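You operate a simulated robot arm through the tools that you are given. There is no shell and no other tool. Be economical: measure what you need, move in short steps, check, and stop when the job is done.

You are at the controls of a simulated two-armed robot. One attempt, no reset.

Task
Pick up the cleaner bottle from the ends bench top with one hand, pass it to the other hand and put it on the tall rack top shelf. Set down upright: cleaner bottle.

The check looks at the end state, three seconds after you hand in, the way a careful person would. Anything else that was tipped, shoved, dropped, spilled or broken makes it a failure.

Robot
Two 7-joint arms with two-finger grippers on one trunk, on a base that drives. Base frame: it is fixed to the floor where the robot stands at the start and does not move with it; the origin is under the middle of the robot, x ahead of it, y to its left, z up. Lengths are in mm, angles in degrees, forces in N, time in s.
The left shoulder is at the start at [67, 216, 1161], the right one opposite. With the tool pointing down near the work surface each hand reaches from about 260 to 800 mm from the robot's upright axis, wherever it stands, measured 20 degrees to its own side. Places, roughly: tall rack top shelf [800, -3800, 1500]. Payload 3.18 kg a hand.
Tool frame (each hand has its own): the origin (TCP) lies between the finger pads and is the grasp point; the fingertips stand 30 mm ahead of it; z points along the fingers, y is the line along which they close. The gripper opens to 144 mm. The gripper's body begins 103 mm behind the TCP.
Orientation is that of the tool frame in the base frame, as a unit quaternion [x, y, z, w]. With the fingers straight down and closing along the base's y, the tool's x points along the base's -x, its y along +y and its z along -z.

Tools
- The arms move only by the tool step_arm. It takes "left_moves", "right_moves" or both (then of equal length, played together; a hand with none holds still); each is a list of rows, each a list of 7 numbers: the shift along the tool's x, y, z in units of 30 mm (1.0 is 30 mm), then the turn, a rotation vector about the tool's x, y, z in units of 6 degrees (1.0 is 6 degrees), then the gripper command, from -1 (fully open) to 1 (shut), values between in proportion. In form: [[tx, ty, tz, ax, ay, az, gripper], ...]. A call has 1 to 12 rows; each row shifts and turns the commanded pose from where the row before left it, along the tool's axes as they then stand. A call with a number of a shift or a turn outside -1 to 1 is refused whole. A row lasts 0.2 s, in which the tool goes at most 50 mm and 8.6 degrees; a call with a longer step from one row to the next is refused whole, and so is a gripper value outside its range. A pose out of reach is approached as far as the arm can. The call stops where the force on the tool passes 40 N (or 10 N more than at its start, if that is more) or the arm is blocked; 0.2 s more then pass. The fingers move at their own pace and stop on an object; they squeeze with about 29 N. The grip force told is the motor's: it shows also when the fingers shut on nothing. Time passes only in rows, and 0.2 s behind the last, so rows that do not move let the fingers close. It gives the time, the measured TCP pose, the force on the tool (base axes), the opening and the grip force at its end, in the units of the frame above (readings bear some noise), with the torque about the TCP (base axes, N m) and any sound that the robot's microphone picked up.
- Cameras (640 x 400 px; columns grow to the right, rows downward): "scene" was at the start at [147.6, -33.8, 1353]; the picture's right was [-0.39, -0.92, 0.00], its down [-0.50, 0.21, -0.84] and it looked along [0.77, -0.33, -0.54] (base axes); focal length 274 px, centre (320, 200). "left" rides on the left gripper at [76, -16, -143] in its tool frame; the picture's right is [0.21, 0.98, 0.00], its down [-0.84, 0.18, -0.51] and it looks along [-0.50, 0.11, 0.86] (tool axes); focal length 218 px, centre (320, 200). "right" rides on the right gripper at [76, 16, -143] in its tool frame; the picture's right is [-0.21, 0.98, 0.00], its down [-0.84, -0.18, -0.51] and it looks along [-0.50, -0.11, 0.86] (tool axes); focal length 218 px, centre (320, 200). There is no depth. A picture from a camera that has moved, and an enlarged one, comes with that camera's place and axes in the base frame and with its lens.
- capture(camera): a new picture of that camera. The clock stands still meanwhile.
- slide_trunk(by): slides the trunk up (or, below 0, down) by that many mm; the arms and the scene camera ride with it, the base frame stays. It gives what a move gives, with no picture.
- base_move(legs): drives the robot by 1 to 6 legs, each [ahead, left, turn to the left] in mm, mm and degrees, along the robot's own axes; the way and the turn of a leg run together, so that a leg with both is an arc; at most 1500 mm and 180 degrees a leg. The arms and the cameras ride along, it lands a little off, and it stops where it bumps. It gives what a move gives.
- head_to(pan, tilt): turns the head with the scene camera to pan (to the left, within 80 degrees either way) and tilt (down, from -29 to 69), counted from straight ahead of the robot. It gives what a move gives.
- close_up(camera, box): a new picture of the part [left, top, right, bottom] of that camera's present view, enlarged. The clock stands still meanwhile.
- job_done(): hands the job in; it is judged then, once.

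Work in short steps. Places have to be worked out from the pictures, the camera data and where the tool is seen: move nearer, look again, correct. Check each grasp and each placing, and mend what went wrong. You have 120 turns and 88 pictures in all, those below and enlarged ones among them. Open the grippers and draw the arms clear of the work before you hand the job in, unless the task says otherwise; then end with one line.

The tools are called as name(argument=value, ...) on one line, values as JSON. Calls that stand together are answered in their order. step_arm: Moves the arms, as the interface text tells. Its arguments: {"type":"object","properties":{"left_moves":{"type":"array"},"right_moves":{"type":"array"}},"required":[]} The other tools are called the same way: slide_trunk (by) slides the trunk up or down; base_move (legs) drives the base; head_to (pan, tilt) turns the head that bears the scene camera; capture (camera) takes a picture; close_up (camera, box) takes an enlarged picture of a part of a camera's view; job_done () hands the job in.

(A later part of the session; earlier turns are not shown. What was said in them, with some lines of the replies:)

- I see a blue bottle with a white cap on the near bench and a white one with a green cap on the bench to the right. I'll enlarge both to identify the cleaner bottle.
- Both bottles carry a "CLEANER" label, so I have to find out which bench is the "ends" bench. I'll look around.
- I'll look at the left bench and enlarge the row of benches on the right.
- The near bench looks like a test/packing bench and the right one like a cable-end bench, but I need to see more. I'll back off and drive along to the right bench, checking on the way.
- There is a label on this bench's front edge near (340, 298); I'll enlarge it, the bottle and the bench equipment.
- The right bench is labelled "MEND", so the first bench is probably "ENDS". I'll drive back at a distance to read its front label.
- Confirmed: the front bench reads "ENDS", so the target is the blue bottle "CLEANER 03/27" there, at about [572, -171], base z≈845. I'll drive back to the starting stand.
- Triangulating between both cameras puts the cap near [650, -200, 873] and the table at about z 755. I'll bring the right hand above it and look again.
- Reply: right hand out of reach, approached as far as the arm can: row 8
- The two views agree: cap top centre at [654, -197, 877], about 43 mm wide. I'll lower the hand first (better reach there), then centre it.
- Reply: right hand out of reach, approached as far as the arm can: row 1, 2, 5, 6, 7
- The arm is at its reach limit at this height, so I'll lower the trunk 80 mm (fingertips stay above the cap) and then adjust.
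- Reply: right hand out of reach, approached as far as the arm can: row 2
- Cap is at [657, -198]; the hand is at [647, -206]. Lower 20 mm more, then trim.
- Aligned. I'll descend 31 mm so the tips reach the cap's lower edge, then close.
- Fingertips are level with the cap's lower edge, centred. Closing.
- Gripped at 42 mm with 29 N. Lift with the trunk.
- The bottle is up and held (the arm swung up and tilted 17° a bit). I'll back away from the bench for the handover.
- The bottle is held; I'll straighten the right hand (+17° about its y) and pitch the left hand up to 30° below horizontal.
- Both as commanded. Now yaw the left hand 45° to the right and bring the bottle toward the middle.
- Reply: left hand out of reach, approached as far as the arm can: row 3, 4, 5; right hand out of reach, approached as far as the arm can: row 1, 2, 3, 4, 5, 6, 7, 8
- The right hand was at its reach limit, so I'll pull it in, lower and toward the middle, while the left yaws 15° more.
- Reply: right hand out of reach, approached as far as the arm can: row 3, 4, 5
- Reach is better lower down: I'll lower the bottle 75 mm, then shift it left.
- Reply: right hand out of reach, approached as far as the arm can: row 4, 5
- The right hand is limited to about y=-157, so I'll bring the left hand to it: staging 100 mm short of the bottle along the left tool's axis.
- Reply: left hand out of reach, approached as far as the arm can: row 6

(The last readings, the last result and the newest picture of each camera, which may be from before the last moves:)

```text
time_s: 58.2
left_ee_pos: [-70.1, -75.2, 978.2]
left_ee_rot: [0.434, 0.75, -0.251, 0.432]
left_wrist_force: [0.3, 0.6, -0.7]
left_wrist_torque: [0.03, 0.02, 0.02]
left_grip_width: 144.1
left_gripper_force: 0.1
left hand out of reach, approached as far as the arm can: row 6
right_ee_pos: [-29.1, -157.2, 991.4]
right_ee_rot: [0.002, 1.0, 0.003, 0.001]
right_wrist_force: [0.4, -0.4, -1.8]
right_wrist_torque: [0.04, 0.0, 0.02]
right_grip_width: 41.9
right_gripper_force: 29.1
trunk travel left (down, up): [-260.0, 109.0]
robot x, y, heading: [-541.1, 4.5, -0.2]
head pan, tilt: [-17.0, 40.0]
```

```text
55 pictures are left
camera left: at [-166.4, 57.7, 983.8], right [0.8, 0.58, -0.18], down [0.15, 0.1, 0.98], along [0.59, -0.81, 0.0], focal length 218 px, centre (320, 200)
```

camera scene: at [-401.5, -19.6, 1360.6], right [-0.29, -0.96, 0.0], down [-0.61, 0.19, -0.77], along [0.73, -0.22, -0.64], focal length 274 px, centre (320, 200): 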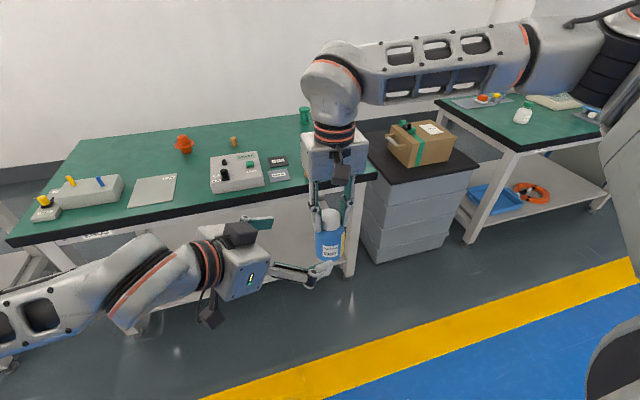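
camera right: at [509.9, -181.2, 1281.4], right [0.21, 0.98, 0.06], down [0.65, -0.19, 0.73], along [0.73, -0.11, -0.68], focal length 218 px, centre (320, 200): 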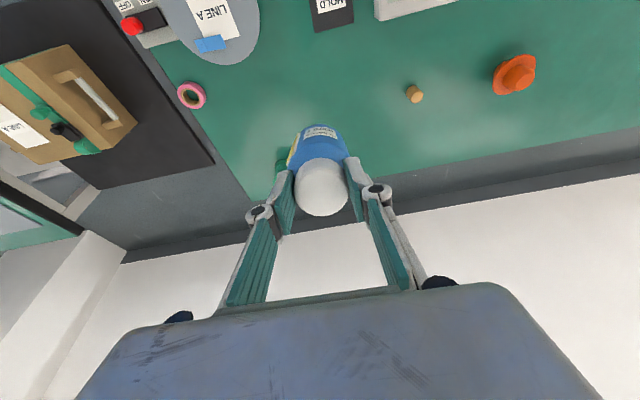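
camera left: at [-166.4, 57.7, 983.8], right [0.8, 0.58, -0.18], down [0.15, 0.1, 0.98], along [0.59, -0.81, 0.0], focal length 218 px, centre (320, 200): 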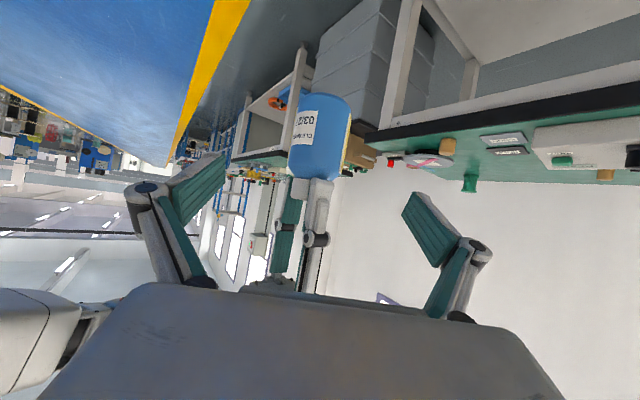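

The left hand reports a reach limit near here; I'll try advancing along its axis a little.

step_arm(left_moves=[[0, 0, 0.6, 0, 0, 0, -1], [0, 0, 0.6, 0, 0, 0, -1], [0, 0, 0, 0, 0, 0, -1]])

```text
time_s: 59.0
left_ee_pos: [-50.5, -89.3, 956.6]
left_ee_rot: [0.433, 0.75, -0.25, 0.433]
left_wrist_force: [-0.2, -0.1, 0.4]
left_wrist_torque: [0.0, 0.01, 0.0]
left_grip_width: 144.0
left_gripper_force: 0.0
left hand out of reach, approached as far as the arm can: row 1, 2
right_ee_pos: [-29.0, -156.9, 991.6]
right_ee_rot: [0.002, 1.0, 0.002, 0.001]
right_wrist_force: [-0.5, 0.2, -2.1]
right_wrist_torque: [-0.02, -0.02, -0.01]
right_grip_width: 41.9
right_gripper_force: 29.4
trunk travel left (down, up): [-260.0, 109.0]
robot x, y, heading: [-540.8, 2.2, -0.3]
head pan, tilt: [-17.0, 40.0]
```

It slides along a limit. I'll test whether yawing the right hand frees its motion to the left (bottle is round, so yaw doesn't matter).

step_arm(right_moves=[[0, 0, 0, 0, 0, -1, 1], [0, 0.2, 0, 0, 0, -1, 1], [0, 0.3, 0, 0, 0, -1, 1], [0, 0.3, 0, 0, 0, 0, 1], [0, 0, 0, 0, 0, 0, 1]])

```text
time_s: 60.2
left_ee_pos: [-49.4, -89.8, 955.6]
left_ee_rot: [0.434, 0.75, -0.251, 0.433]
left_wrist_force: [-0.4, 0.5, 0.1]
left_wrist_torque: [0.02, 0.01, -0.02]
left_grip_width: 144.1
left_gripper_force: 0.0
right_ee_pos: [-45.6, -149.2, 994.6]
right_ee_rot: [-0.154, 0.988, 0.002, 0.0]
right_wrist_force: [-0.4, -0.5, -2.6]
right_wrist_torque: [-0.03, 0.05, 0.02]
right_grip_width: 41.9
right_gripper_force: 29.5
right hand out of reach, approached as far as the arm can: row 2, 3, 4
trunk travel left (down, up): [-260.0, 109.0]
robot x, y, heading: [-536.5, 5.0, 0.1]
head pan, tilt: [-17.0, 40.0]
```

The limit appears to be on azimuth. I'll yaw the left hand further so it points straight to the right, which lets its wrist stay on its own side.

step_arm(left_moves=[[0, 0, 0, 0.866, 0, 0.5, -1], [0, 0, 0, 0.866, 0, 0.5, -1], [0, 0, 0, 0.866, 0, 0.5, -1], [0, 0, 0, 0.866, 0, 0.5, -1], [0, 0, 0, 0, 0, 0, -1]])

step_arm(left_moves=[[0, 0, 0.5, 0, 0, 0, -1], [0, 0, 0.5, 0, 0, 0, -1], [0, 0, 0, 0, 0, 0, -1]])

capture(camera="left")

```text
time_s: 61.4
left_ee_pos: [-58.4, -96.5, 955.2]
left_ee_rot: [0.576, 0.645, -0.339, 0.37]
left_wrist_force: [-0.2, 0.2, -0.2]
left_wrist_torque: [-0.07, 0.01, -0.01]
left_grip_width: 143.8
left_gripper_force: 0.0
left hand out of reach, approached as far as the arm can: row 4
right_ee_pos: [-43.7, -146.9, 994.4]
right_ee_rot: [-0.154, 0.988, 0.002, 0.001]
right_wrist_force: [-0.1, 0.9, -2.8]
right_wrist_torque: [-0.04, 0.0, -0.03]
right_grip_width: 41.9
right_gripper_force: 29.4
trunk travel left (down, up): [-260.0, 109.0]
robot x, y, heading: [-536.1, 6.3, -0.1]
head pan, tilt: [-17.0, 40.0]
```

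```text
time_s: 62.2
left_ee_pos: [-56.5, -124.7, 941.7]
left_ee_rot: [0.579, 0.644, -0.334, 0.372]
left_wrist_force: [-0.3, -0.4, -0.6]
left_wrist_torque: [-0.03, 0.02, -0.03]
left_grip_width: 144.0
left_gripper_force: 0.0
right_ee_pos: [-44.8, -149.9, 994.8]
right_ee_rot: [-0.155, 0.988, 0.002, 0.0]
right_wrist_force: [-0.3, 0.4, -1.9]
right_wrist_torque: [0.0, 0.01, -0.01]
right_grip_width: 42.2
right_gripper_force: 29.2
trunk travel left (down, up): [-260.0, 109.0]
robot x, y, heading: [-537.7, 8.3, -0.2]
head pan, tilt: [-17.0, 40.0]
```

```text
54 pictures are left
camera left: at [-90.8, 34.2, 945.2], right [0.96, 0.21, -0.18], down [0.18, 0.04, 0.98], along [0.21, -0.98, 0.0], focal length 218 px, centre (320, 200)
```

left: 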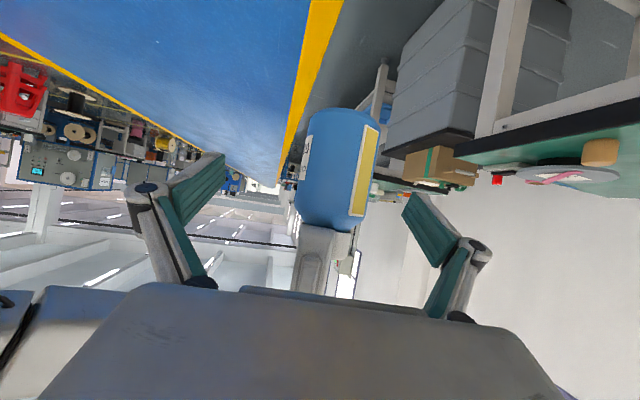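

That freed it: left TCP [-56, -125, 942], bottle axis [-45, -149]. Two more short steps to enclose the body.

step_arm(left_moves=[[0, 0.15, 0.5, 0, 0, 0, -1], [0, 0.15, 0.5, 0, 0, 0, -1], [0, 0, 0, 0, 0, 0, -1]])

capture(camera="left")

close_up(camera="scene", box=[200, 130, 400, 290])

```text
time_s: 63.0
left_ee_pos: [-44.6, -148.3, 923.2]
left_ee_rot: [0.579, 0.644, -0.335, 0.371]
left_wrist_force: [-0.8, -0.1, -0.7]
left_wrist_torque: [-0.01, 0.04, 0.01]
left_grip_width: 144.0
left_gripper_force: 0.0
right_ee_pos: [-45.0, -149.7, 994.1]
right_ee_rot: [-0.155, 0.988, 0.002, 0.0]
right_wrist_force: [0.1, 0.0, -2.6]
right_wrist_torque: [0.02, -0.03, -0.02]
right_grip_width: 42.0
right_gripper_force: 29.0
trunk travel left (down, up): [-260.0, 109.0]
robot x, y, heading: [-542.0, 4.8, 0.1]
head pan, tilt: [-17.0, 40.0]
```

```text
53 pictures are left
camera left: at [-79.2, 9.1, 929.9], right [0.96, 0.21, -0.18], down [0.18, 0.04, 0.98], along [0.21, -0.98, 0.0], focal length 218 px, centre (320, 200)
```

left: 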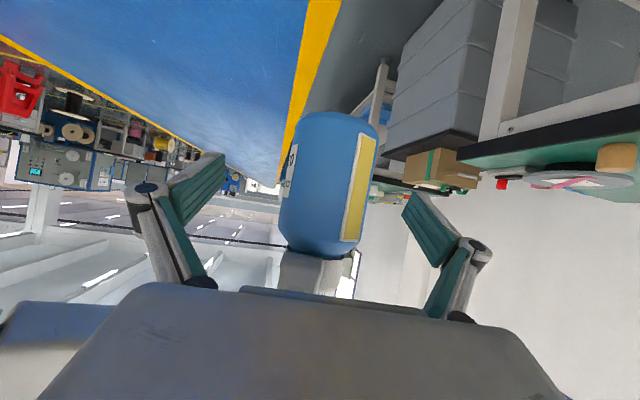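

```text
2.50 times, centred on (300, 210) of scene
camera zoom: at [-401.4, -18.8, 1360.5], right [-0.29, -0.96, 0.0], down [-0.61, 0.19, -0.77], along [0.73, -0.22, -0.64], focal length 686 px, centre (370, 175)
```

zoom: 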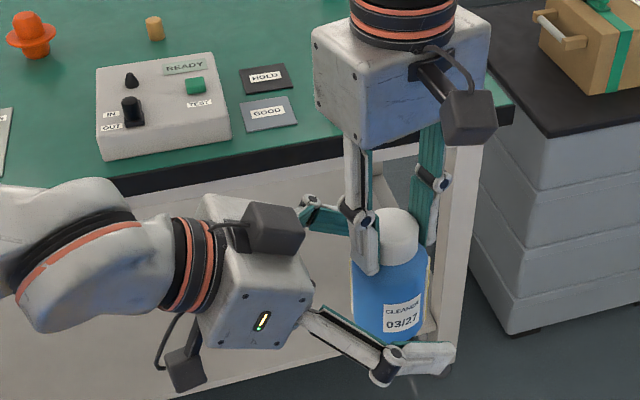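

Well aligned with the body. Close the left gripper.

step_arm(left_moves=[[0, 0, 0, 0, 0, 0, -0.2], [0, 0, 0, 0, 0, 0, 0.3], [0, 0, 0, 0, 0, 0, 1], [0, 0, 0, 0, 0, 0, 1], [0, 0, 0, 0, 0, 0, 1]])

close_up(camera="scene", box=[200, 130, 400, 290])

```text
time_s: 64.2
left_ee_pos: [-44.2, -148.7, 924.2]
left_ee_rot: [0.578, 0.646, -0.333, 0.372]
left_wrist_force: [21.6, 0.8, -3.0]
left_wrist_torque: [0.08, 0.59, -0.19]
left_grip_width: 60.0
left_gripper_force: 29.0
right_ee_pos: [-45.8, -149.5, 994.6]
right_ee_rot: [-0.155, 0.988, 0.002, -0.001]
right_wrist_force: [-21.5, -1.4, 3.1]
right_wrist_torque: [-0.17, 0.93, 0.21]
right_grip_width: 42.4
right_gripper_force: 29.0
trunk travel left (down, up): [-260.0, 109.0]
robot x, y, heading: [-540.5, 4.7, -0.1]
head pan, tilt: [-17.0, 40.0]
```

```text
2.50 times, centred on (300, 210) of scene
camera zoom: at [-401.3, -19.1, 1360.5], right [-0.29, -0.96, 0.0], down [-0.61, 0.19, -0.77], along [0.73, -0.22, -0.64], focal length 686 px, centre (370, 175)
```

zoom: 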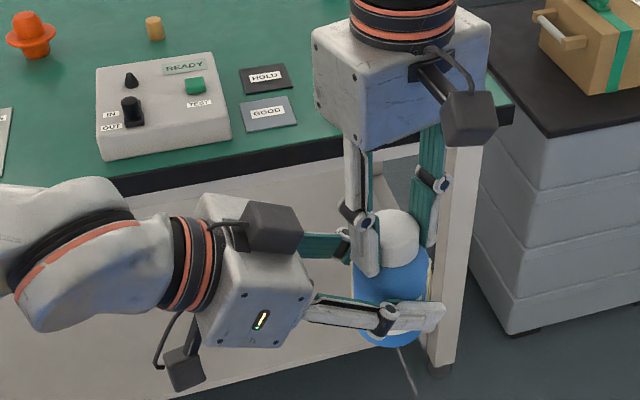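

Left holds the body (60 mm, 29 N). Now I open the right just enough (70 mm) and raise it off the cap.

step_arm(right_moves=[[0, 0, 0, 0, 0, 0, 0.2], [0, 0, 0, 0, 0, 0, 0.05], [0, 0, 0, 0, 0, 0, 0.05], [0, 0, -0.5, 0, 0, 0, 0.05], [0, 0, -0.8, 0, 0, 0, 0.05], [0, 0, -0.8, 0, 0, 0, 0.05]])

capture(camera="scene")

```text
time_s: 65.6
left_ee_pos: [-44.4, -149.2, 924.6]
left_ee_rot: [0.58, 0.644, -0.334, 0.371]
left_wrist_force: [0.7, -1.4, 0.2]
left_wrist_torque: [0.0, -0.01, -0.03]
left_grip_width: 59.7
left_gripper_force: 29.2
right_ee_pos: [-45.2, -150.2, 1057.9]
right_ee_rot: [-0.155, 0.988, 0.0, -0.001]
right_wrist_force: [0.0, -0.5, 0.2]
right_wrist_torque: [0.0, -0.02, 0.04]
right_grip_width: 68.6
right_gripper_force: 0.0
trunk travel left (down, up): [-260.0, 109.0]
robot x, y, heading: [-535.4, 5.1, -0.3]
head pan, tilt: [-17.0, 40.0]
```

```text
50 pictures are left
camera scene: at [-401.5, -19.0, 1360.5], right [-0.29, -0.96, 0.0], down [-0.61, 0.19, -0.77], along [0.73, -0.22, -0.64], focal length 274 px, centre (320, 200)
```

scene: 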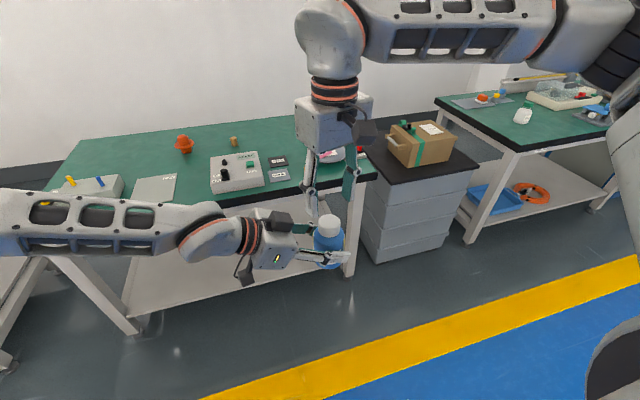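

The left holds the bottle alone. I'll withdraw the right hand up and out to its side.

step_arm(right_moves=[[0, 0, -0.8, 0, 0, 0, 0.05], [0, 0, -0.5, 0, 0, 0, 0.05], [0.5, -0.9, 0, 0, 0, 0, 0.05], [0.5, -0.9, 0, 0, 0, 0, 0.05], [0.5, -0.9, 0, 0, 0, 0, 0.05], [0.5, -0.9, 0, 0, 0, 0, 0.05], [0.5, -0.9, 0, 0, 0, 0, 0.05], [0.5, -0.9, 0, 0, 0, 0, 0.05], [0.5, -0.9, 0, 0, 0, 0, 0.05], [0.5, -0.9, 0, 0, 0, 0, 0.05]])

close_up(camera="scene", box=[220, 170, 400, 290])

```text
time_s: 67.8
left_ee_pos: [-44.0, -149.0, 925.0]
left_ee_rot: [0.58, 0.644, -0.334, 0.372]
left_wrist_force: [-0.1, 0.1, -0.1]
left_wrist_torque: [0.0, 0.0, -0.04]
left_grip_width: 59.8
left_gripper_force: 28.7
right_ee_pos: [-65.5, -250.5, 1096.3]
right_ee_rot: [-0.155, 0.988, 0.002, 0.0]
right_wrist_force: [-0.7, -0.7, -0.4]
right_wrist_torque: [-0.02, 0.0, -0.04]
right_grip_width: 68.3
right_gripper_force: 0.1
right hand out of reach, approached as far as the arm can: row 6, 7, 8, 9, 10
trunk travel left (down, up): [-260.0, 109.0]
robot x, y, heading: [-539.1, 1.3, -0.1]
head pan, tilt: [-17.0, 40.0]
```

```text
3.33 times, centred on (310, 230) of scene
camera zoom: at [-401.2, -19.0, 1360.5], right [-0.29, -0.96, 0.0], down [-0.61, 0.19, -0.77], along [0.73, -0.22, -0.64], focal length 915 px, centre (353, 100)
```

zoom: 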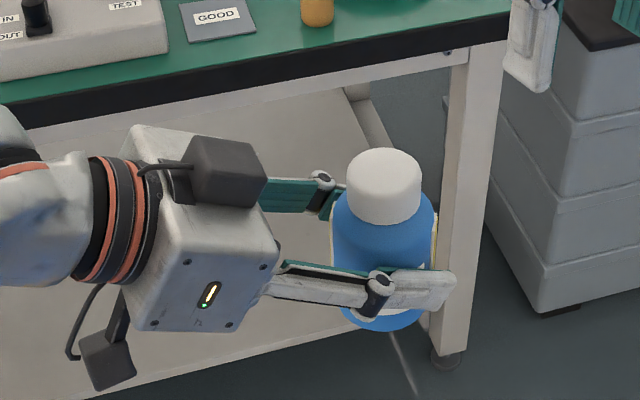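

Bottle is upright in the left hand and the right hand is clear. I'll draw the left hand back to its own side and then turn it forward.

step_arm(left_moves=[[0, 0, -0.9, 0, 0, 0, 1], [0, 0, -0.9, 0, 0, 0, 1], [0, 0, -0.9, 0, 0, 0, 1], [0, 0, -0.9, 0, 0, 0, 1], [0, 0, -0.9, 0, 0, 0, 1], [0, 0, -0.9, 0, 0, 0, 1], [0, 0, -0.9, 0, 0, 0, 1], [0, 0, 0, 0, 0, 0, 1]])

step_arm(left_moves=[[0, 0, 0, -0.866, 0, -0.5, 1], [0, 0, 0, -0.866, 0, -0.5, 1], [0, 0, 0, -0.866, 0, -0.5, 1], [0, 0, 0, -0.866, 0, -0.5, 1], [0, 0, 0, -0.866, 0, -0.5, 1], [0, 0, 0, -0.866, 0, -0.5, 1], [0, 0, 0, -0.866, 0, -0.5, 1], [0, 0, 0, -0.866, 0, -0.5, 1], [0, 0, 0, -0.866, 0, -0.5, 1], [0, 0, 0, 0, 0, 0, 1]])

```text
time_s: 69.6
left_ee_pos: [-61.6, 13.3, 1017.7]
left_ee_rot: [0.579, 0.644, -0.335, 0.372]
left_wrist_force: [-0.5, 0.0, -1.4]
left_wrist_torque: [-0.02, -0.01, 0.0]
left_grip_width: 59.6
left_gripper_force: 28.9
right_ee_pos: [-64.9, -250.0, 1096.7]
right_ee_rot: [-0.154, 0.988, 0.001, 0.0]
right_wrist_force: [-0.5, 0.3, 0.7]
right_wrist_torque: [0.03, -0.01, -0.05]
right_grip_width: 68.5
right_gripper_force: 0.0
trunk travel left (down, up): [-260.0, 109.0]
robot x, y, heading: [-539.8, 9.1, 0.1]
head pan, tilt: [-17.0, 40.0]
```

```text
time_s: 71.8
left_ee_pos: [-61.8, 13.9, 1018.8]
left_ee_rot: [0.372, 0.782, -0.215, 0.451]
left_wrist_force: [0.4, -0.2, -2.3]
left_wrist_torque: [-0.02, -0.03, -0.03]
left_grip_width: 59.4
left_gripper_force: 29.0
left hand out of reach, approached as far as the arm can: row 6, 7, 8, 9
right_ee_pos: [-66.0, -250.4, 1096.5]
right_ee_rot: [-0.154, 0.988, 0.001, 0.0]
right_wrist_force: [-0.4, -0.5, 0.8]
right_wrist_torque: [0.01, 0.0, 0.0]
right_grip_width: 68.4
right_gripper_force: 0.0
trunk travel left (down, up): [-260.0, 109.0]
robot x, y, heading: [-538.8, 4.7, 0.1]
head pan, tilt: [-17.0, 40.0]
```

The bottle is held level, yaw -51°. Drive right along the aisle toward the rack in stages, looking on the way.

base_move(legs=[[0, -1500, 0], [0, -700, 0]])

head_to(pan=-40, tilt=5)

capture(camera="scene")

```text
time_s: 91.2
left_ee_pos: [-105.5, -2181.9, 1019.1]
left_ee_rot: [0.384, 0.776, -0.222, 0.448]
left_wrist_force: [-1.1, 0.6, -2.0]
left_wrist_torque: [0.0, 0.04, 0.01]
left_grip_width: 59.3
left_gripper_force: 29.2
right_ee_pos: [-117.2, -2446.6, 1095.6]
right_ee_rot: [-0.14, 0.99, 0.002, 0.001]
right_wrist_force: [-0.2, -0.7, -0.6]
right_wrist_torque: [0.01, 0.0, -0.04]
right_grip_width: 68.5
right_gripper_force: 0.0
trunk travel left (down, up): [-260.0, 109.0]
robot x, y, heading: [-586.3, -2176.9, -1.4]
head pan, tilt: [-17.0, 40.0]
```

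```text
time_s: 92.2
left_ee_pos: [-106.5, -2182.2, 1018.6]
left_ee_rot: [0.384, 0.777, -0.221, 0.448]
left_wrist_force: [-0.3, 0.0, -2.3]
left_wrist_torque: [0.01, 0.02, 0.01]
left_grip_width: 59.5
left_gripper_force: 28.5
right_ee_pos: [-116.4, -2446.0, 1096.3]
right_ee_rot: [-0.139, 0.99, 0.001, 0.0]
right_wrist_force: [0.6, -0.5, 0.4]
right_wrist_torque: [0.0, 0.02, 0.0]
right_grip_width: 68.4
right_gripper_force: 0.0
trunk travel left (down, up): [-260.0, 109.0]
robot x, y, heading: [-584.4, -2182.1, -1.7]
head pan, tilt: [-40.0, 5.0]
```

```text
48 pictures are left
camera scene: at [-457.9, -2239.1, 1416.2], right [-0.66, -0.75, 0.0], down [-0.07, 0.06, -1.0], along [0.74, -0.66, -0.09], focal length 274 px, centre (320, 200)
```

scene: 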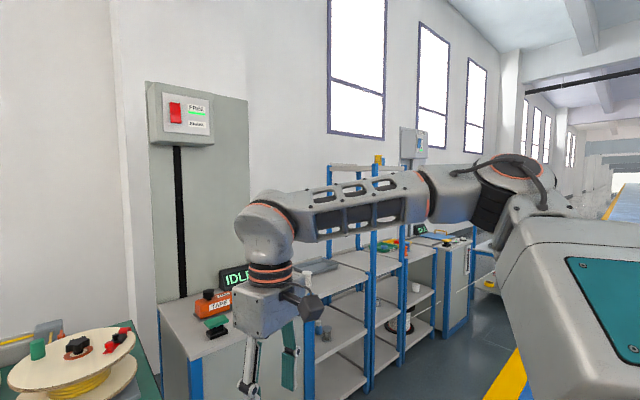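

The tall blue-post rack is visible beyond the low rack. Continue right to about y=-3500 and look at it squarely.

base_move(legs=[[0, 0, 1.6], [0, -1350, 0]])

head_to(pan=-5, tilt=0)

capture(camera="scene")

```text
time_s: 104.5
left_ee_pos: [-112.6, -3514.2, 1018.3]
left_ee_rot: [0.375, 0.78, -0.217, 0.451]
left_wrist_force: [0.4, 0.2, -2.7]
left_wrist_torque: [-0.01, 0.03, -0.01]
left_grip_width: 59.4
left_gripper_force: 28.6
right_ee_pos: [-117.2, -3778.7, 1095.9]
right_ee_rot: [-0.151, 0.988, 0.001, 0.0]
right_wrist_force: [-0.8, -0.2, 0.5]
right_wrist_torque: [0.0, 0.01, 0.01]
right_grip_width: 68.2
right_gripper_force: 0.0
trunk travel left (down, up): [-260.0, 109.0]
robot x, y, heading: [-589.0, -3521.1, -0.2]
head pan, tilt: [-40.0, 5.0]
```

```text
time_s: 105.5
left_ee_pos: [-112.0, -3513.8, 1019.5]
left_ee_rot: [0.375, 0.781, -0.217, 0.45]
left_wrist_force: [-0.4, 0.3, -1.3]
left_wrist_torque: [0.02, 0.0, -0.01]
left_grip_width: 59.7
left_gripper_force: 28.6
right_ee_pos: [-115.9, -3778.0, 1095.7]
right_ee_rot: [-0.152, 0.988, 0.0, 0.0]
right_wrist_force: [-0.1, 0.0, -0.3]
right_wrist_torque: [-0.01, 0.01, 0.02]
right_grip_width: 68.6
right_gripper_force: 0.1
trunk travel left (down, up): [-260.0, 109.0]
robot x, y, heading: [-590.2, -3521.2, -0.2]
head pan, tilt: [-5.0, 0.0]
```

```text
47 pictures are left
camera scene: at [-442.5, -3528.8, 1424.2], right [-0.09, -1.0, 0.0], down [0.0, 0.0, -1.0], along [1.0, -0.09, 0.0], focal length 274 px, centre (320, 200)
```

scene: 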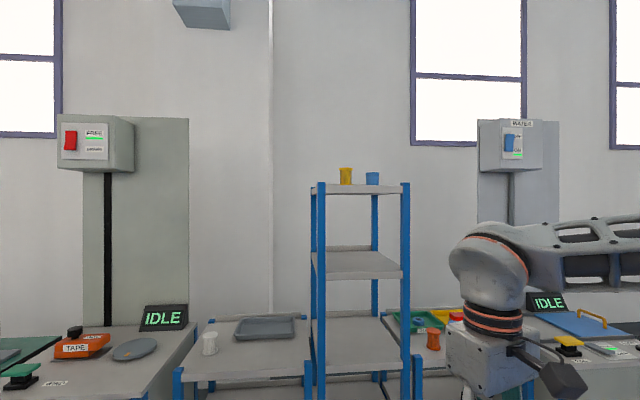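

The tall rack is narrow with a yellow and a blue cup on its top shelf. I'll raise the trunk and enlarge it to see the shelf surface.

slide_trunk(by=109)

close_up(camera="scene", box=[290, 170, 430, 300])

```text
time_s: 106.9
left_ee_pos: [-110.5, -3514.1, 1127.4]
left_ee_rot: [0.374, 0.781, -0.216, 0.45]
left_wrist_force: [0.3, -0.6, -2.4]
left_wrist_torque: [0.0, 0.02, 0.0]
left_grip_width: 59.3
left_gripper_force: 29.4
right_ee_pos: [-117.6, -3779.0, 1208.2]
right_ee_rot: [-0.149, 0.989, 0.001, 0.006]
right_wrist_force: [0.4, -0.8, -0.4]
right_wrist_torque: [0.02, -0.01, 0.02]
right_grip_width: 68.2
right_gripper_force: 0.1
trunk travel left (down, up): [-369.0, 0.0]
robot x, y, heading: [-588.3, -3523.9, -0.2]
head pan, tilt: [-5.0, 0.0]
```

```text
3.08 times, centred on (360, 235) of scene
camera zoom: at [-458.2, -3528.7, 1533.7], right [-0.09, -1.0, 0.0], down [0.0, 0.0, -1.0], along [1.0, -0.09, 0.0], focal length 844 px, centre (197, 92)
```

zoom: 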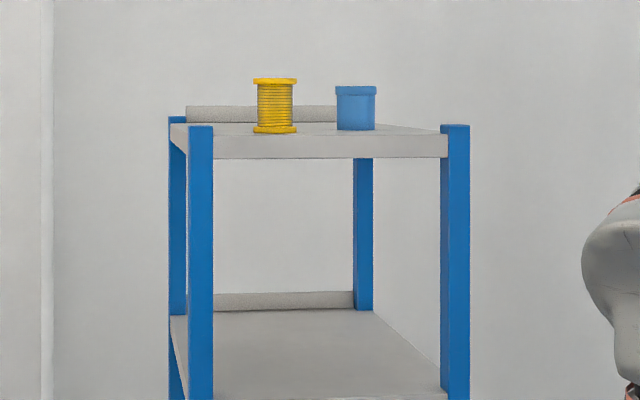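

The shelf top is near z≈1476, front edge x≈655, between y≈-3650 and -3955, with a yellow spool and a blue cup near the front. I'll raise the left hand here in the open to test the reach at shelf height.

step_arm(left_moves=[[-0.95, 0, -0.55, 0, 0, 0, 1], [-0.95, 0, -0.55, 0, 0, 0, 1], [-0.95, 0, -0.55, 0, 0, 0, 1], [-0.95, 0, -0.55, 0, 0, 0, 1], [-0.95, 0, -0.55, 0, 0, 0, 1], [-0.95, 0, -0.55, 0, 0, 0, 1], [-0.95, 0, -0.55, 0, 0, 0, 1], [-0.95, 0, -0.55, 0, 0, 0, 1], [-0.95, 0, -0.55, 0, 0, 0, 1], [-0.95, 0, -0.55, 0, 0, 0, 1], [-0.95, 0, -0.55, 0, 0, 0, 1], [-0.95, 0, -0.55, 0, 0, 0, 1]])

```text
time_s: 109.5
left_ee_pos: [-113.8, -3515.8, 1524.5]
left_ee_rot: [0.376, 0.78, -0.216, 0.45]
left_wrist_force: [0.9, -1.6, -2.4]
left_wrist_torque: [-0.02, -0.02, 0.02]
left_grip_width: 59.3
left_gripper_force: 28.9
right_ee_pos: [-118.4, -3779.5, 1210.7]
right_ee_rot: [-0.15, 0.989, 0.001, 0.007]
right_wrist_force: [-0.6, -0.9, 0.7]
right_wrist_torque: [0.02, 0.01, -0.01]
right_grip_width: 68.5
right_gripper_force: 0.1
trunk travel left (down, up): [-369.0, 0.0]
robot x, y, heading: [-589.6, -3519.5, -0.4]
head pan, tilt: [-5.0, 0.0]
```

It reaches shelf height easily. Raise 60 mm more and try turning the hand to face more forward.

step_arm(left_moves=[[-0.866, 0, -0.5, 0, 0, 0, 1], [-0.866, 0, -0.5, 0, 0, 0, 1], [0, 0, 0, -0.866, 0, -0.5, 1], [0, 0, 0, -0.866, 0, -0.5, 1], [0, 0, 0, -0.866, 0, -0.5, 1], [0, 0, 0, -0.866, 0, -0.5, 1], [0, 0, 0, -0.866, 0, -0.5, 1], [0, 0, 0, 0, 0, 0, 1]])

```text
time_s: 111.3
left_ee_pos: [-111.1, -3511.9, 1573.1]
left_ee_rot: [0.159, 0.851, -0.092, 0.492]
left_wrist_force: [-0.2, 0.2, -2.3]
left_wrist_torque: [0.0, 0.0, -0.04]
left_grip_width: 59.8
left_gripper_force: 28.5
left hand out of reach, approached as far as the arm can: row 2
right_ee_pos: [-117.8, -3779.3, 1208.1]
right_ee_rot: [-0.15, 0.989, 0.0, 0.007]
right_wrist_force: [0.0, 0.6, 0.7]
right_wrist_torque: [-0.01, 0.0, 0.0]
right_grip_width: 68.5
right_gripper_force: 0.1
trunk travel left (down, up): [-369.0, 0.0]
robot x, y, heading: [-589.9, -3519.3, -0.5]
head pan, tilt: [-5.0, 0.0]
```

Left hand now at [477, 8] in the robot's frame, z 1573, yaw -21°. Before nearing the rack I'll retract the right hand low, back and to its side.

step_arm(right_moves=[[0, 0, 1, 0, 0, 0, 0], [0, 0, 1, 0, 0, 0, 0], [0, 0, 1, 0, 0, 0, 0], [0, 0, 1, 0, 0, 0, 0], [0.7, -0.7, 0, 0, 0, 0.5, 0], [0.7, -0.7, 0, 0, 0, 0.5, 0], [0.7, -0.7, 0, 0, 0, 0.5, 0], [0.7, -0.7, 0, 0, 0, 0.5, 0], [0.7, -0.7, 0, 0, 0, 0.5, 0], [0.7, -0.7, 0, 0, 0, 0.5, 0]])

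```text
time_s: 113.5
left_ee_pos: [-112.7, -3514.5, 1573.1]
left_ee_rot: [0.16, 0.851, -0.092, 0.491]
left_wrist_force: [-0.4, 0.4, -2.2]
left_wrist_torque: [0.02, -0.02, 0.01]
left_grip_width: 59.4
left_gripper_force: 29.3
right_ee_pos: [-218.8, -3924.9, 1087.6]
right_ee_rot: [0.008, 1.0, 0.002, 0.007]
right_wrist_force: [0.3, -0.2, 0.0]
right_wrist_torque: [0.03, -0.03, 0.0]
right_grip_width: 72.0
right_gripper_force: 0.1
trunk travel left (down, up): [-369.0, 0.0]
robot x, y, heading: [-589.9, -3518.4, -0.3]
head pan, tilt: [-5.0, 0.0]
```

Right hand is tucked. Drive ahead 420 mm and view the shelf with the left hand's camera and the scene camera.

base_move(legs=[[420, 0, 0.3]])

capture(camera="left")

head_to(pan=-18, tilt=8)

capture(camera="scene")

```text
time_s: 116.1
left_ee_pos: [311.6, -3513.0, 1574.6]
left_ee_rot: [0.158, 0.852, -0.091, 0.492]
left_wrist_force: [0.0, -0.3, -2.1]
left_wrist_torque: [0.01, -0.01, -0.03]
left_grip_width: 59.4
left_gripper_force: 29.0
right_ee_pos: [206.6, -3922.9, 1087.3]
right_ee_rot: [0.005, 1.0, 0.001, 0.007]
right_wrist_force: [-0.6, 0.2, 0.0]
right_wrist_torque: [-0.01, 0.02, 0.0]
right_grip_width: 71.8
right_gripper_force: 0.0
trunk travel left (down, up): [-369.0, 0.0]
robot x, y, heading: [-167.2, -3523.4, 0.0]
head pan, tilt: [-5.0, 0.0]
```

```text
45 pictures are left
camera left: at [152.4, -3470.5, 1578.2], right [0.25, 0.95, -0.18], down [0.05, 0.17, 0.98], along [0.97, -0.26, 0.0], focal length 218 px, centre (320, 200)
```

left: 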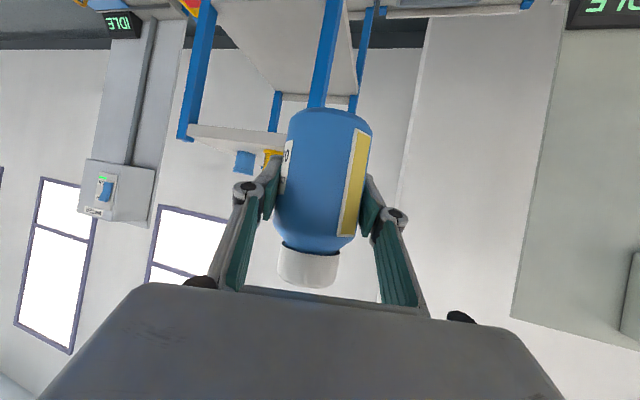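

```text
time_s: 116.9
left_ee_pos: [310.2, -3513.1, 1572.9]
left_ee_rot: [0.158, 0.852, -0.091, 0.492]
left_wrist_force: [-0.4, -0.5, -2.4]
left_wrist_torque: [-0.01, -0.01, 0.07]
left_grip_width: 59.5
left_gripper_force: 28.8
right_ee_pos: [206.8, -3922.3, 1087.0]
right_ee_rot: [0.004, 1.0, 0.002, 0.007]
right_wrist_force: [0.1, 0.4, -0.5]
right_wrist_torque: [-0.01, 0.02, 0.02]
right_grip_width: 72.3
right_gripper_force: 0.1
trunk travel left (down, up): [-369.0, 0.0]
robot x, y, heading: [-164.6, -3521.9, -0.0]
head pan, tilt: [-18.0, 8.0]
```

```text
44 pictures are left
camera scene: at [-37.8, -3550.0, 1521.1], right [-0.31, -0.95, 0.0], down [-0.13, 0.04, -0.99], along [0.94, -0.31, -0.14], focal length 274 px, centre (320, 200)
```

scene: 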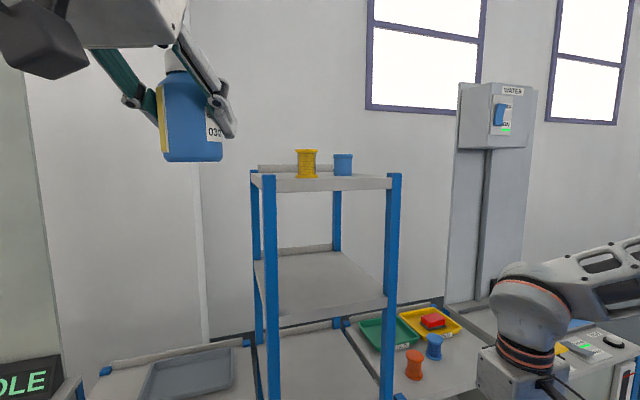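

Enlarge the shelf top in this view.

close_up(camera="scene", box=[240, 140, 410, 220])

```text
3.76 times, centred on (325, 180) of scene
camera zoom: at [-37.8, -3550.0, 1521.1], right [-0.31, -0.95, 0.0], down [-0.13, 0.04, -0.99], along [0.94, -0.31, -0.14], focal length 1033 px, centre (301, 275)
```

zoom: 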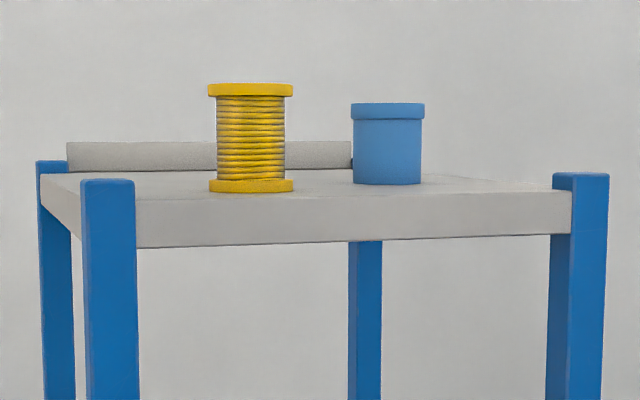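

Combining views: shelf front edge x≈600, top z≈1477, y from -3650 to -3955; yellow spool near [680, -3746], blue cup near [733, -3872]. A free spot is in front of the blue cup around [650, -3880]. I'll line up in y first, then look again.

base_move(legs=[[0, -365, 0]])

head_to(pan=0, tilt=5)

capture(camera="scene")

capture(camera="left")

```text
time_s: 120.7
left_ee_pos: [311.2, -3877.3, 1573.5]
left_ee_rot: [0.156, 0.852, -0.09, 0.492]
left_wrist_force: [0.1, 0.3, -1.4]
left_wrist_torque: [-0.02, -0.03, 0.0]
left_grip_width: 59.3
left_gripper_force: 29.2
right_ee_pos: [208.5, -4289.7, 1087.2]
right_ee_rot: [0.002, 1.0, 0.002, 0.006]
right_wrist_force: [-0.2, -0.2, 0.1]
right_wrist_torque: [0.02, -0.01, -0.02]
right_grip_width: 72.0
right_gripper_force: 0.2
trunk travel left (down, up): [-369.0, 0.0]
robot x, y, heading: [-165.9, -3889.9, 0.2]
head pan, tilt: [-18.0, 8.0]
```

```text
time_s: 121.5
left_ee_pos: [311.3, -3877.0, 1573.3]
left_ee_rot: [0.155, 0.852, -0.09, 0.492]
left_wrist_force: [0.2, -0.2, -2.3]
left_wrist_torque: [0.0, 0.01, 0.01]
left_grip_width: 59.3
left_gripper_force: 29.4
right_ee_pos: [208.5, -4289.3, 1088.1]
right_ee_rot: [0.001, 1.0, 0.002, 0.006]
right_wrist_force: [-0.6, 0.1, 0.0]
right_wrist_torque: [0.04, 0.02, -0.01]
right_grip_width: 71.9
right_gripper_force: 0.1
trunk travel left (down, up): [-369.0, 0.0]
robot x, y, heading: [-168.5, -3895.3, 0.5]
head pan, tilt: [0.0, 5.0]
```

```text
42 pictures are left
camera scene: at [-33.2, -3888.4, 1525.8], right [0.0, -1.0, 0.0], down [-0.09, 0.0, -1.0], along [1.0, 0.0, -0.09], focal length 274 px, centre (320, 200)
```

scene: 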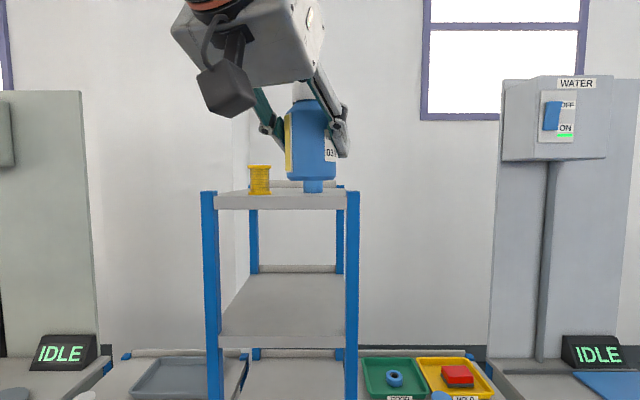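

```text
41 pictures are left
camera left: at [152.5, -3836.6, 1578.2], right [0.25, 0.95, -0.18], down [0.05, 0.17, 0.98], along [0.97, -0.25, 0.0], focal length 218 px, centre (320, 200)
```

left: 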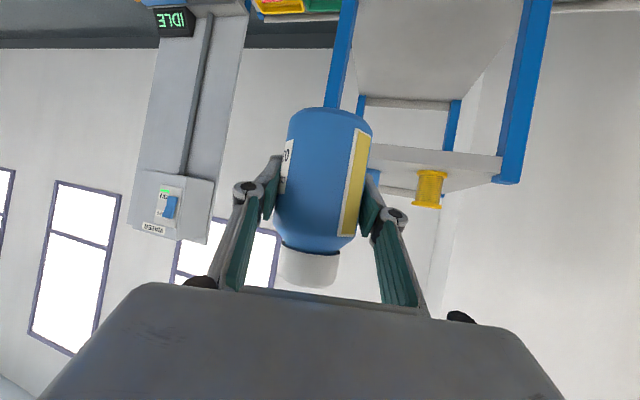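

Enlarge both for measuring.

close_up(camera="scene", box=[190, 150, 370, 220])

close_up(camera="left", box=[360, 130, 540, 240])

```text
3.56 times, centred on (280, 185) of scene
camera zoom: at [-33.2, -3888.4, 1525.8], right [0.0, -1.0, 0.0], down [-0.09, 0.0, -1.0], along [1.0, 0.0, -0.09], focal length 976 px, centre (462, 253)
```

zoom: 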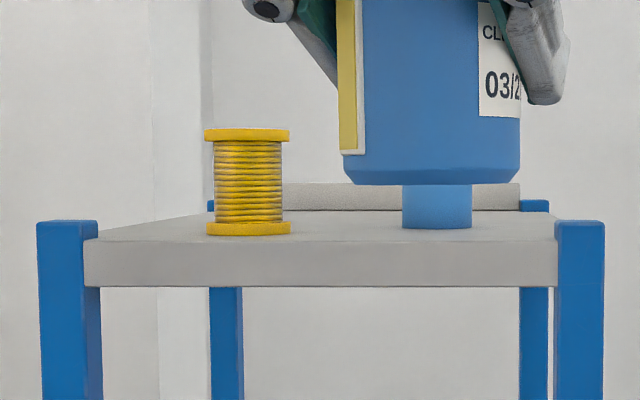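

```text
3.56 times, centred on (450, 185) of left
camera zoom: at [152.5, -3836.6, 1578.2], right [0.25, 0.95, -0.18], down [0.05, 0.17, 0.98], along [0.97, -0.25, 0.0], focal length 776 px, centre (-142, 253)
```

zoom: 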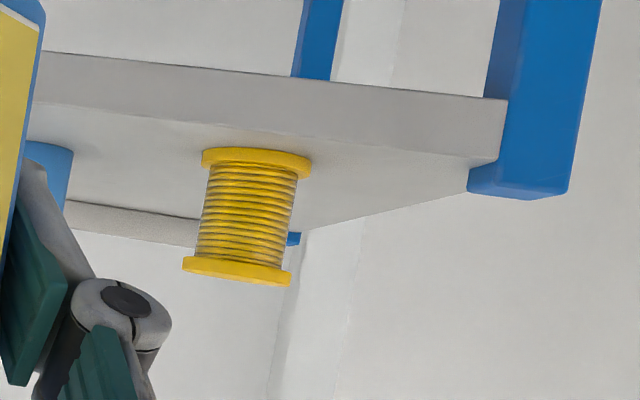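

Consistent: shelf top z≈1479, front edge x≈597, blue cup centre [752, -3868], yellow spool [672, -3734]. Target spot for the bottle: [655, -3878]; its base is now at ~1521, so I drive straight ahead 335 mm.

base_move(legs=[[200, 0, -0.2], [135, 0, 0]])

capture(camera="scene")

capture(camera="left")

```text
time_s: 124.0
left_ee_pos: [648.8, -3879.1, 1572.8]
left_ee_rot: [0.158, 0.851, -0.092, 0.492]
left_wrist_force: [0.1, -0.7, -2.2]
left_wrist_torque: [0.01, 0.03, -0.02]
left_grip_width: 59.3
left_gripper_force: 29.4
right_ee_pos: [546.5, -4289.8, 1087.4]
right_ee_rot: [0.004, 1.0, 0.001, 0.006]
right_wrist_force: [-0.7, 0.7, -0.1]
right_wrist_torque: [-0.03, 0.0, -0.02]
right_grip_width: 71.9
right_gripper_force: 0.0
trunk travel left (down, up): [-369.0, 0.0]
robot x, y, heading: [172.5, -3890.9, -0.1]
head pan, tilt: [0.0, 5.0]
```

```text
38 pictures are left
camera scene: at [304.9, -3888.4, 1525.8], right [0.0, -1.0, 0.0], down [-0.09, 0.0, -1.0], along [1.0, 0.0, -0.09], focal length 274 px, centre (320, 200)
```

scene: 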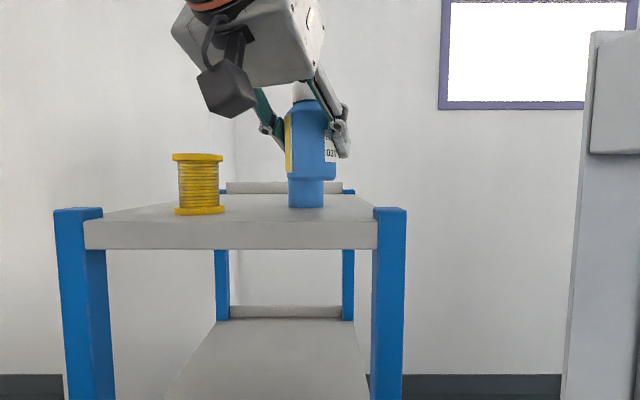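

```text
37 pictures are left
camera left: at [490.7, -3837.4, 1578.2], right [0.25, 0.95, -0.18], down [0.05, 0.17, 0.98], along [0.97, -0.26, 0.0], focal length 218 px, centre (320, 200)
```

left: 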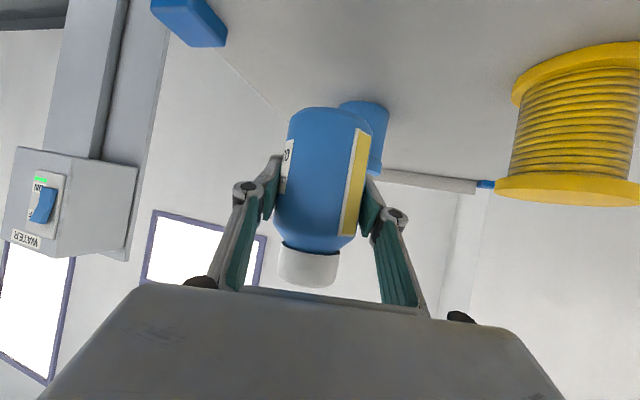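

On the spot (bottle axis ≈[649, -3879], blue cup's front at x≈728, edge at 597). Lower 34 mm and nudge 6 mm inward, then feel for contact.

step_arm(left_moves=[[-0.1, 0, 0.173, 0, 0, 0, 1], [0.33, 0, 0.19, 0, 0, 0, 1], [0.33, 0, 0.19, 0, 0, 0, 1], [0.33, 0, 0.19, 0, 0, 0, 1], [0, 0, 0, 0, 0, 0, 1]])

close_up(camera="scene", box=[230, 120, 390, 240])

```text
time_s: 125.2
left_ee_pos: [655.5, -3882.0, 1538.0]
left_ee_rot: [0.157, 0.852, -0.091, 0.491]
left_wrist_force: [0.6, 0.4, -2.0]
left_wrist_torque: [-0.01, 0.02, 0.02]
left_grip_width: 59.6
left_gripper_force: 29.2
right_ee_pos: [546.2, -4290.0, 1087.2]
right_ee_rot: [0.004, 1.0, 0.001, 0.007]
right_wrist_force: [-0.5, -0.8, -0.3]
right_wrist_torque: [0.01, -0.01, 0.0]
right_grip_width: 71.6
right_gripper_force: 0.0
trunk travel left (down, up): [-369.0, 0.0]
robot x, y, heading: [170.0, -3893.1, -0.1]
head pan, tilt: [0.0, 5.0]
```

```text
3.33 times, centred on (310, 180) of scene
camera zoom: at [304.5, -3888.4, 1525.8], right [0.0, -1.0, 0.0], down [-0.09, 0.0, -1.0], along [1.0, 0.0, -0.09], focal length 915 px, centre (353, 267)
```

zoom: 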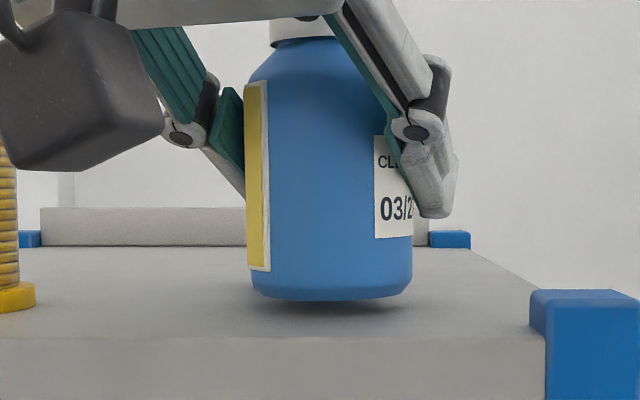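

The shadow shows only a small gap. Lower in 2 mm steps, watching the force.

step_arm(left_moves=[[0.0577, 0, 0.033, 0, 0, 0, 1], [0.0577, 0, 0.033, 0, 0, 0, 1], [0.0577, 0, 0.033, 0, 0, 0, 1]])

close_up(camera="scene", box=[270, 170, 350, 230])

```text
time_s: 126.0
left_ee_pos: [653.3, -3881.7, 1533.6]
left_ee_rot: [0.157, 0.851, -0.091, 0.493]
left_wrist_force: [-0.7, -0.6, -0.1]
left_wrist_torque: [0.1, -0.01, 0.01]
left_grip_width: 59.4
left_gripper_force: 28.9
right_ee_pos: [546.1, -4290.9, 1087.9]
right_ee_rot: [0.004, 1.0, 0.002, 0.007]
right_wrist_force: [0.1, 0.6, 0.8]
right_wrist_torque: [0.02, -0.01, 0.02]
right_grip_width: 72.0
right_gripper_force: 0.1
trunk travel left (down, up): [-369.0, 0.0]
robot x, y, heading: [173.8, -3888.0, -0.0]
head pan, tilt: [0.0, 5.0]
```

```text
6.67 times, centred on (310, 200) of scene
camera zoom: at [304.6, -3888.4, 1525.9], right [0.0, -1.0, 0.0], down [-0.09, 0.0, -1.0], along [1.0, 0.0, -0.09], focal length 1829 px, centre (387, 200)
```

zoom: 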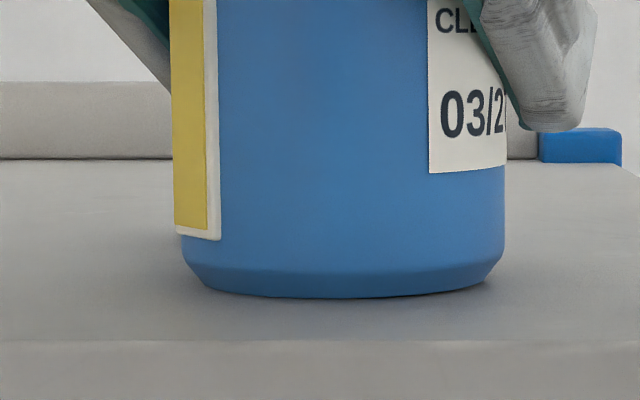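

Force has gone from -2.2 to about 0 N: nearly touching. One or two more mm.

step_arm(left_moves=[[0.03, 0, 0.017, 0, 0, 0, 1], [0.03, 0, 0.017, 0, 0, 0, 1]])

```text
time_s: 126.6
left_ee_pos: [653.4, -3880.5, 1532.7]
left_ee_rot: [0.157, 0.851, -0.091, 0.494]
left_wrist_force: [1.3, 0.8, 12.7]
left_wrist_torque: [0.47, 0.09, -0.05]
left_grip_width: 59.2
left_gripper_force: 29.2
right_ee_pos: [544.8, -4288.7, 1087.1]
right_ee_rot: [0.003, 1.0, 0.003, 0.007]
right_wrist_force: [-0.4, -0.5, -1.1]
right_wrist_torque: [0.02, -0.02, 0.03]
right_grip_width: 71.9
right_gripper_force: 0.1
trunk travel left (down, up): [-369.0, 0.0]
robot x, y, heading: [172.7, -3891.9, 0.0]
head pan, tilt: [0.0, 5.0]
```

Firm contact (13 N). Release gently to ~90 mm opening.

step_arm(left_moves=[[0, 0, 0, 0, 0, 0, 0.15], [0, 0, 0, 0, 0, 0, 0.1], [0, 0, 0, 0, 0, 0, 0], [0, 0, 0, 0, 0, 0, -0.1], [0, 0, 0, 0, 0, 0, -0.25], [0, 0, 0, 0, 0, 0, -0.25]])

close_up(camera="scene", box=[230, 120, 390, 240])

capture(camera="left")

```text
time_s: 128.0
left_ee_pos: [654.7, -3881.8, 1530.5]
left_ee_rot: [0.157, 0.852, -0.091, 0.491]
left_wrist_force: [-0.4, -1.0, -0.8]
left_wrist_torque: [0.0, 0.0, 0.01]
left_grip_width: 89.8
left_gripper_force: 0.0
right_ee_pos: [545.4, -4290.1, 1087.3]
right_ee_rot: [0.004, 1.0, 0.001, 0.007]
right_wrist_force: [-0.3, 0.8, 0.0]
right_wrist_torque: [-0.01, -0.02, -0.02]
right_grip_width: 72.0
right_gripper_force: 0.0
trunk travel left (down, up): [-369.0, 0.0]
robot x, y, heading: [169.1, -3890.2, -0.2]
head pan, tilt: [0.0, 5.0]
```

```text
3.33 times, centred on (310, 180) of scene
camera zoom: at [304.6, -3888.4, 1525.8], right [0.0, -1.0, 0.0], down [-0.09, 0.0, -1.0], along [1.0, 0.0, -0.09], focal length 915 px, centre (353, 267)
```

zoom: 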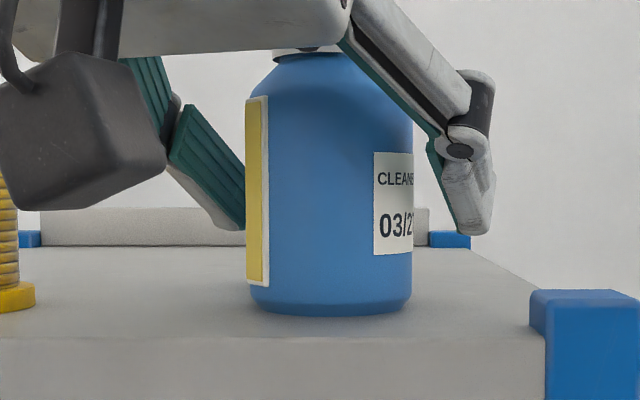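

```text
33 pictures are left
camera left: at [496.1, -3839.7, 1536.0], right [0.25, 0.95, -0.18], down [0.05, 0.17, 0.98], along [0.97, -0.26, 0.0], focal length 218 px, centre (320, 200)
```

left: 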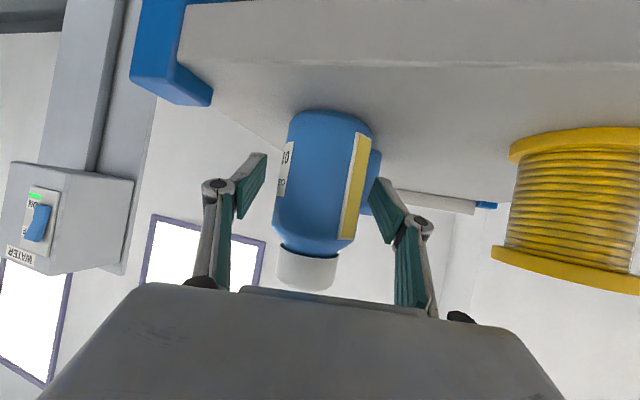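

Standing upright. Open a bit more for clearance on both sides and withdraw straight back along the tool axis.

step_arm(left_moves=[[0, 0.05, 0, 0, 0, 0, -0.5], [0, 0.05, 0, 0, 0, 0, -0.5], [0, 0, -0.3, 0, 0, 0, -0.5], [0, 0, -0.6, 0, 0, 0, -0.5], [0, 0, -0.8, 0, 0, 0, -0.5], [0, 0, -0.8, 0, 0, 0, -0.5]])

capture(camera="scene")

```text
time_s: 129.4
left_ee_pos: [593.0, -3855.0, 1568.5]
left_ee_rot: [0.158, 0.852, -0.09, 0.491]
left_wrist_force: [-0.3, 0.1, 0.6]
left_wrist_torque: [-0.01, 0.01, 0.0]
left_grip_width: 108.1
left_gripper_force: 0.0
right_ee_pos: [545.4, -4289.6, 1087.2]
right_ee_rot: [0.003, 1.0, 0.002, 0.007]
right_wrist_force: [0.0, -0.4, -0.6]
right_wrist_torque: [0.02, -0.03, 0.02]
right_grip_width: 71.9
right_gripper_force: 0.0
trunk travel left (down, up): [-369.0, 0.0]
robot x, y, heading: [171.1, -3890.3, -0.2]
head pan, tilt: [0.0, 5.0]
```

```text
32 pictures are left
camera scene: at [303.6, -3888.3, 1525.9], right [0.0, -1.0, 0.0], down [-0.09, 0.0, -1.0], along [1.0, 0.0, -0.09], focal length 274 px, centre (320, 200)
```

scene: 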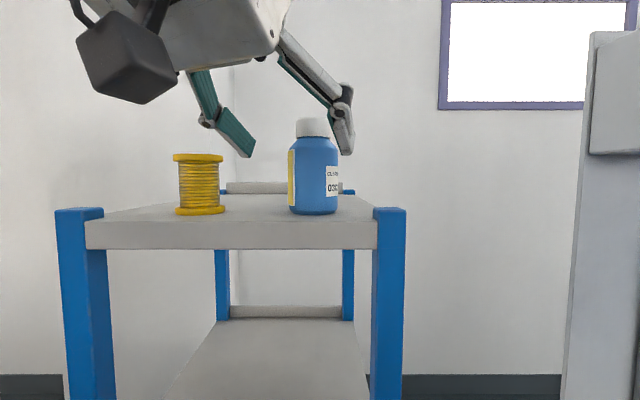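

The bottle stands upright and free. I'll back the base away to draw both arms clear, then do a final check.

base_move(legs=[[-450, 0, 0]])

close_up(camera="scene", box=[190, 140, 380, 260])

```text
time_s: 132.1
left_ee_pos: [145.5, -3857.5, 1568.9]
left_ee_rot: [0.16, 0.851, -0.092, 0.492]
left_wrist_force: [-0.1, 0.1, 0.2]
left_wrist_torque: [0.02, -0.05, 0.02]
left_grip_width: 108.0
left_gripper_force: 0.1
right_ee_pos: [96.0, -4290.7, 1088.0]
right_ee_rot: [0.005, 1.0, 0.002, 0.008]
right_wrist_force: [0.5, -0.3, -0.1]
right_wrist_torque: [0.02, -0.01, 0.02]
right_grip_width: 72.1
right_gripper_force: 0.0
trunk travel left (down, up): [-369.0, 0.0]
robot x, y, heading: [-274.1, -3888.0, -0.1]
head pan, tilt: [0.0, 5.0]
```

```text
3.33 times, centred on (285, 200) of scene
camera zoom: at [-143.6, -3888.3, 1525.9], right [0.0, -1.0, 0.0], down [-0.09, 0.0, -1.0], along [1.0, 0.0, -0.09], focal length 915 px, centre (437, 200)
```

zoom: 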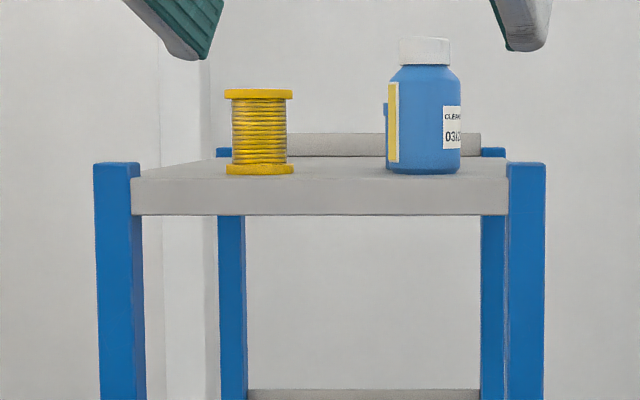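

The bottle is upright on the top shelf, neighbours untouched. I'll open both grippers fully and then hand in.

step_arm(left_moves=[[0, 0, 0, 0, 0, 0, -1], [0, 0, 0, 0, 0, 0, -1], [0, 0, 0, 0, 0, 0, -1]], right_moves=[[0, 0, 0, 0, 0, 0, -1], [0, 0, 0, 0, 0, 0, -1], [0, 0, 0, 0, 0, 0, -1]])

job_done()

```text
time_s: 132.9
left_ee_pos: [146.4, -3856.6, 1568.5]
left_ee_rot: [0.158, 0.852, -0.091, 0.492]
left_wrist_force: [0.1, -0.5, -0.4]
left_wrist_torque: [-0.02, 0.05, 0.02]
left_grip_width: 143.8
left_gripper_force: 0.0
right_ee_pos: [96.0, -4291.4, 1087.4]
right_ee_rot: [0.005, 1.0, 0.001, 0.007]
right_wrist_force: [-0.5, -0.1, 0.2]
right_wrist_torque: [-0.04, 0.0, 0.03]
right_grip_width: 144.1
right_gripper_force: 0.0
trunk travel left (down, up): [-369.0, 0.0]
robot x, y, heading: [-277.1, -3886.6, -0.0]
head pan, tilt: [0.0, 5.0]
```

```text
The job is handed in.
```

I picked up the "CLEANER 03/27" bottle from the ENDS bench with the right hand, passed it to the left, and set it upright on the tall rack's top shelf; both grippers are open and the arms are clear.
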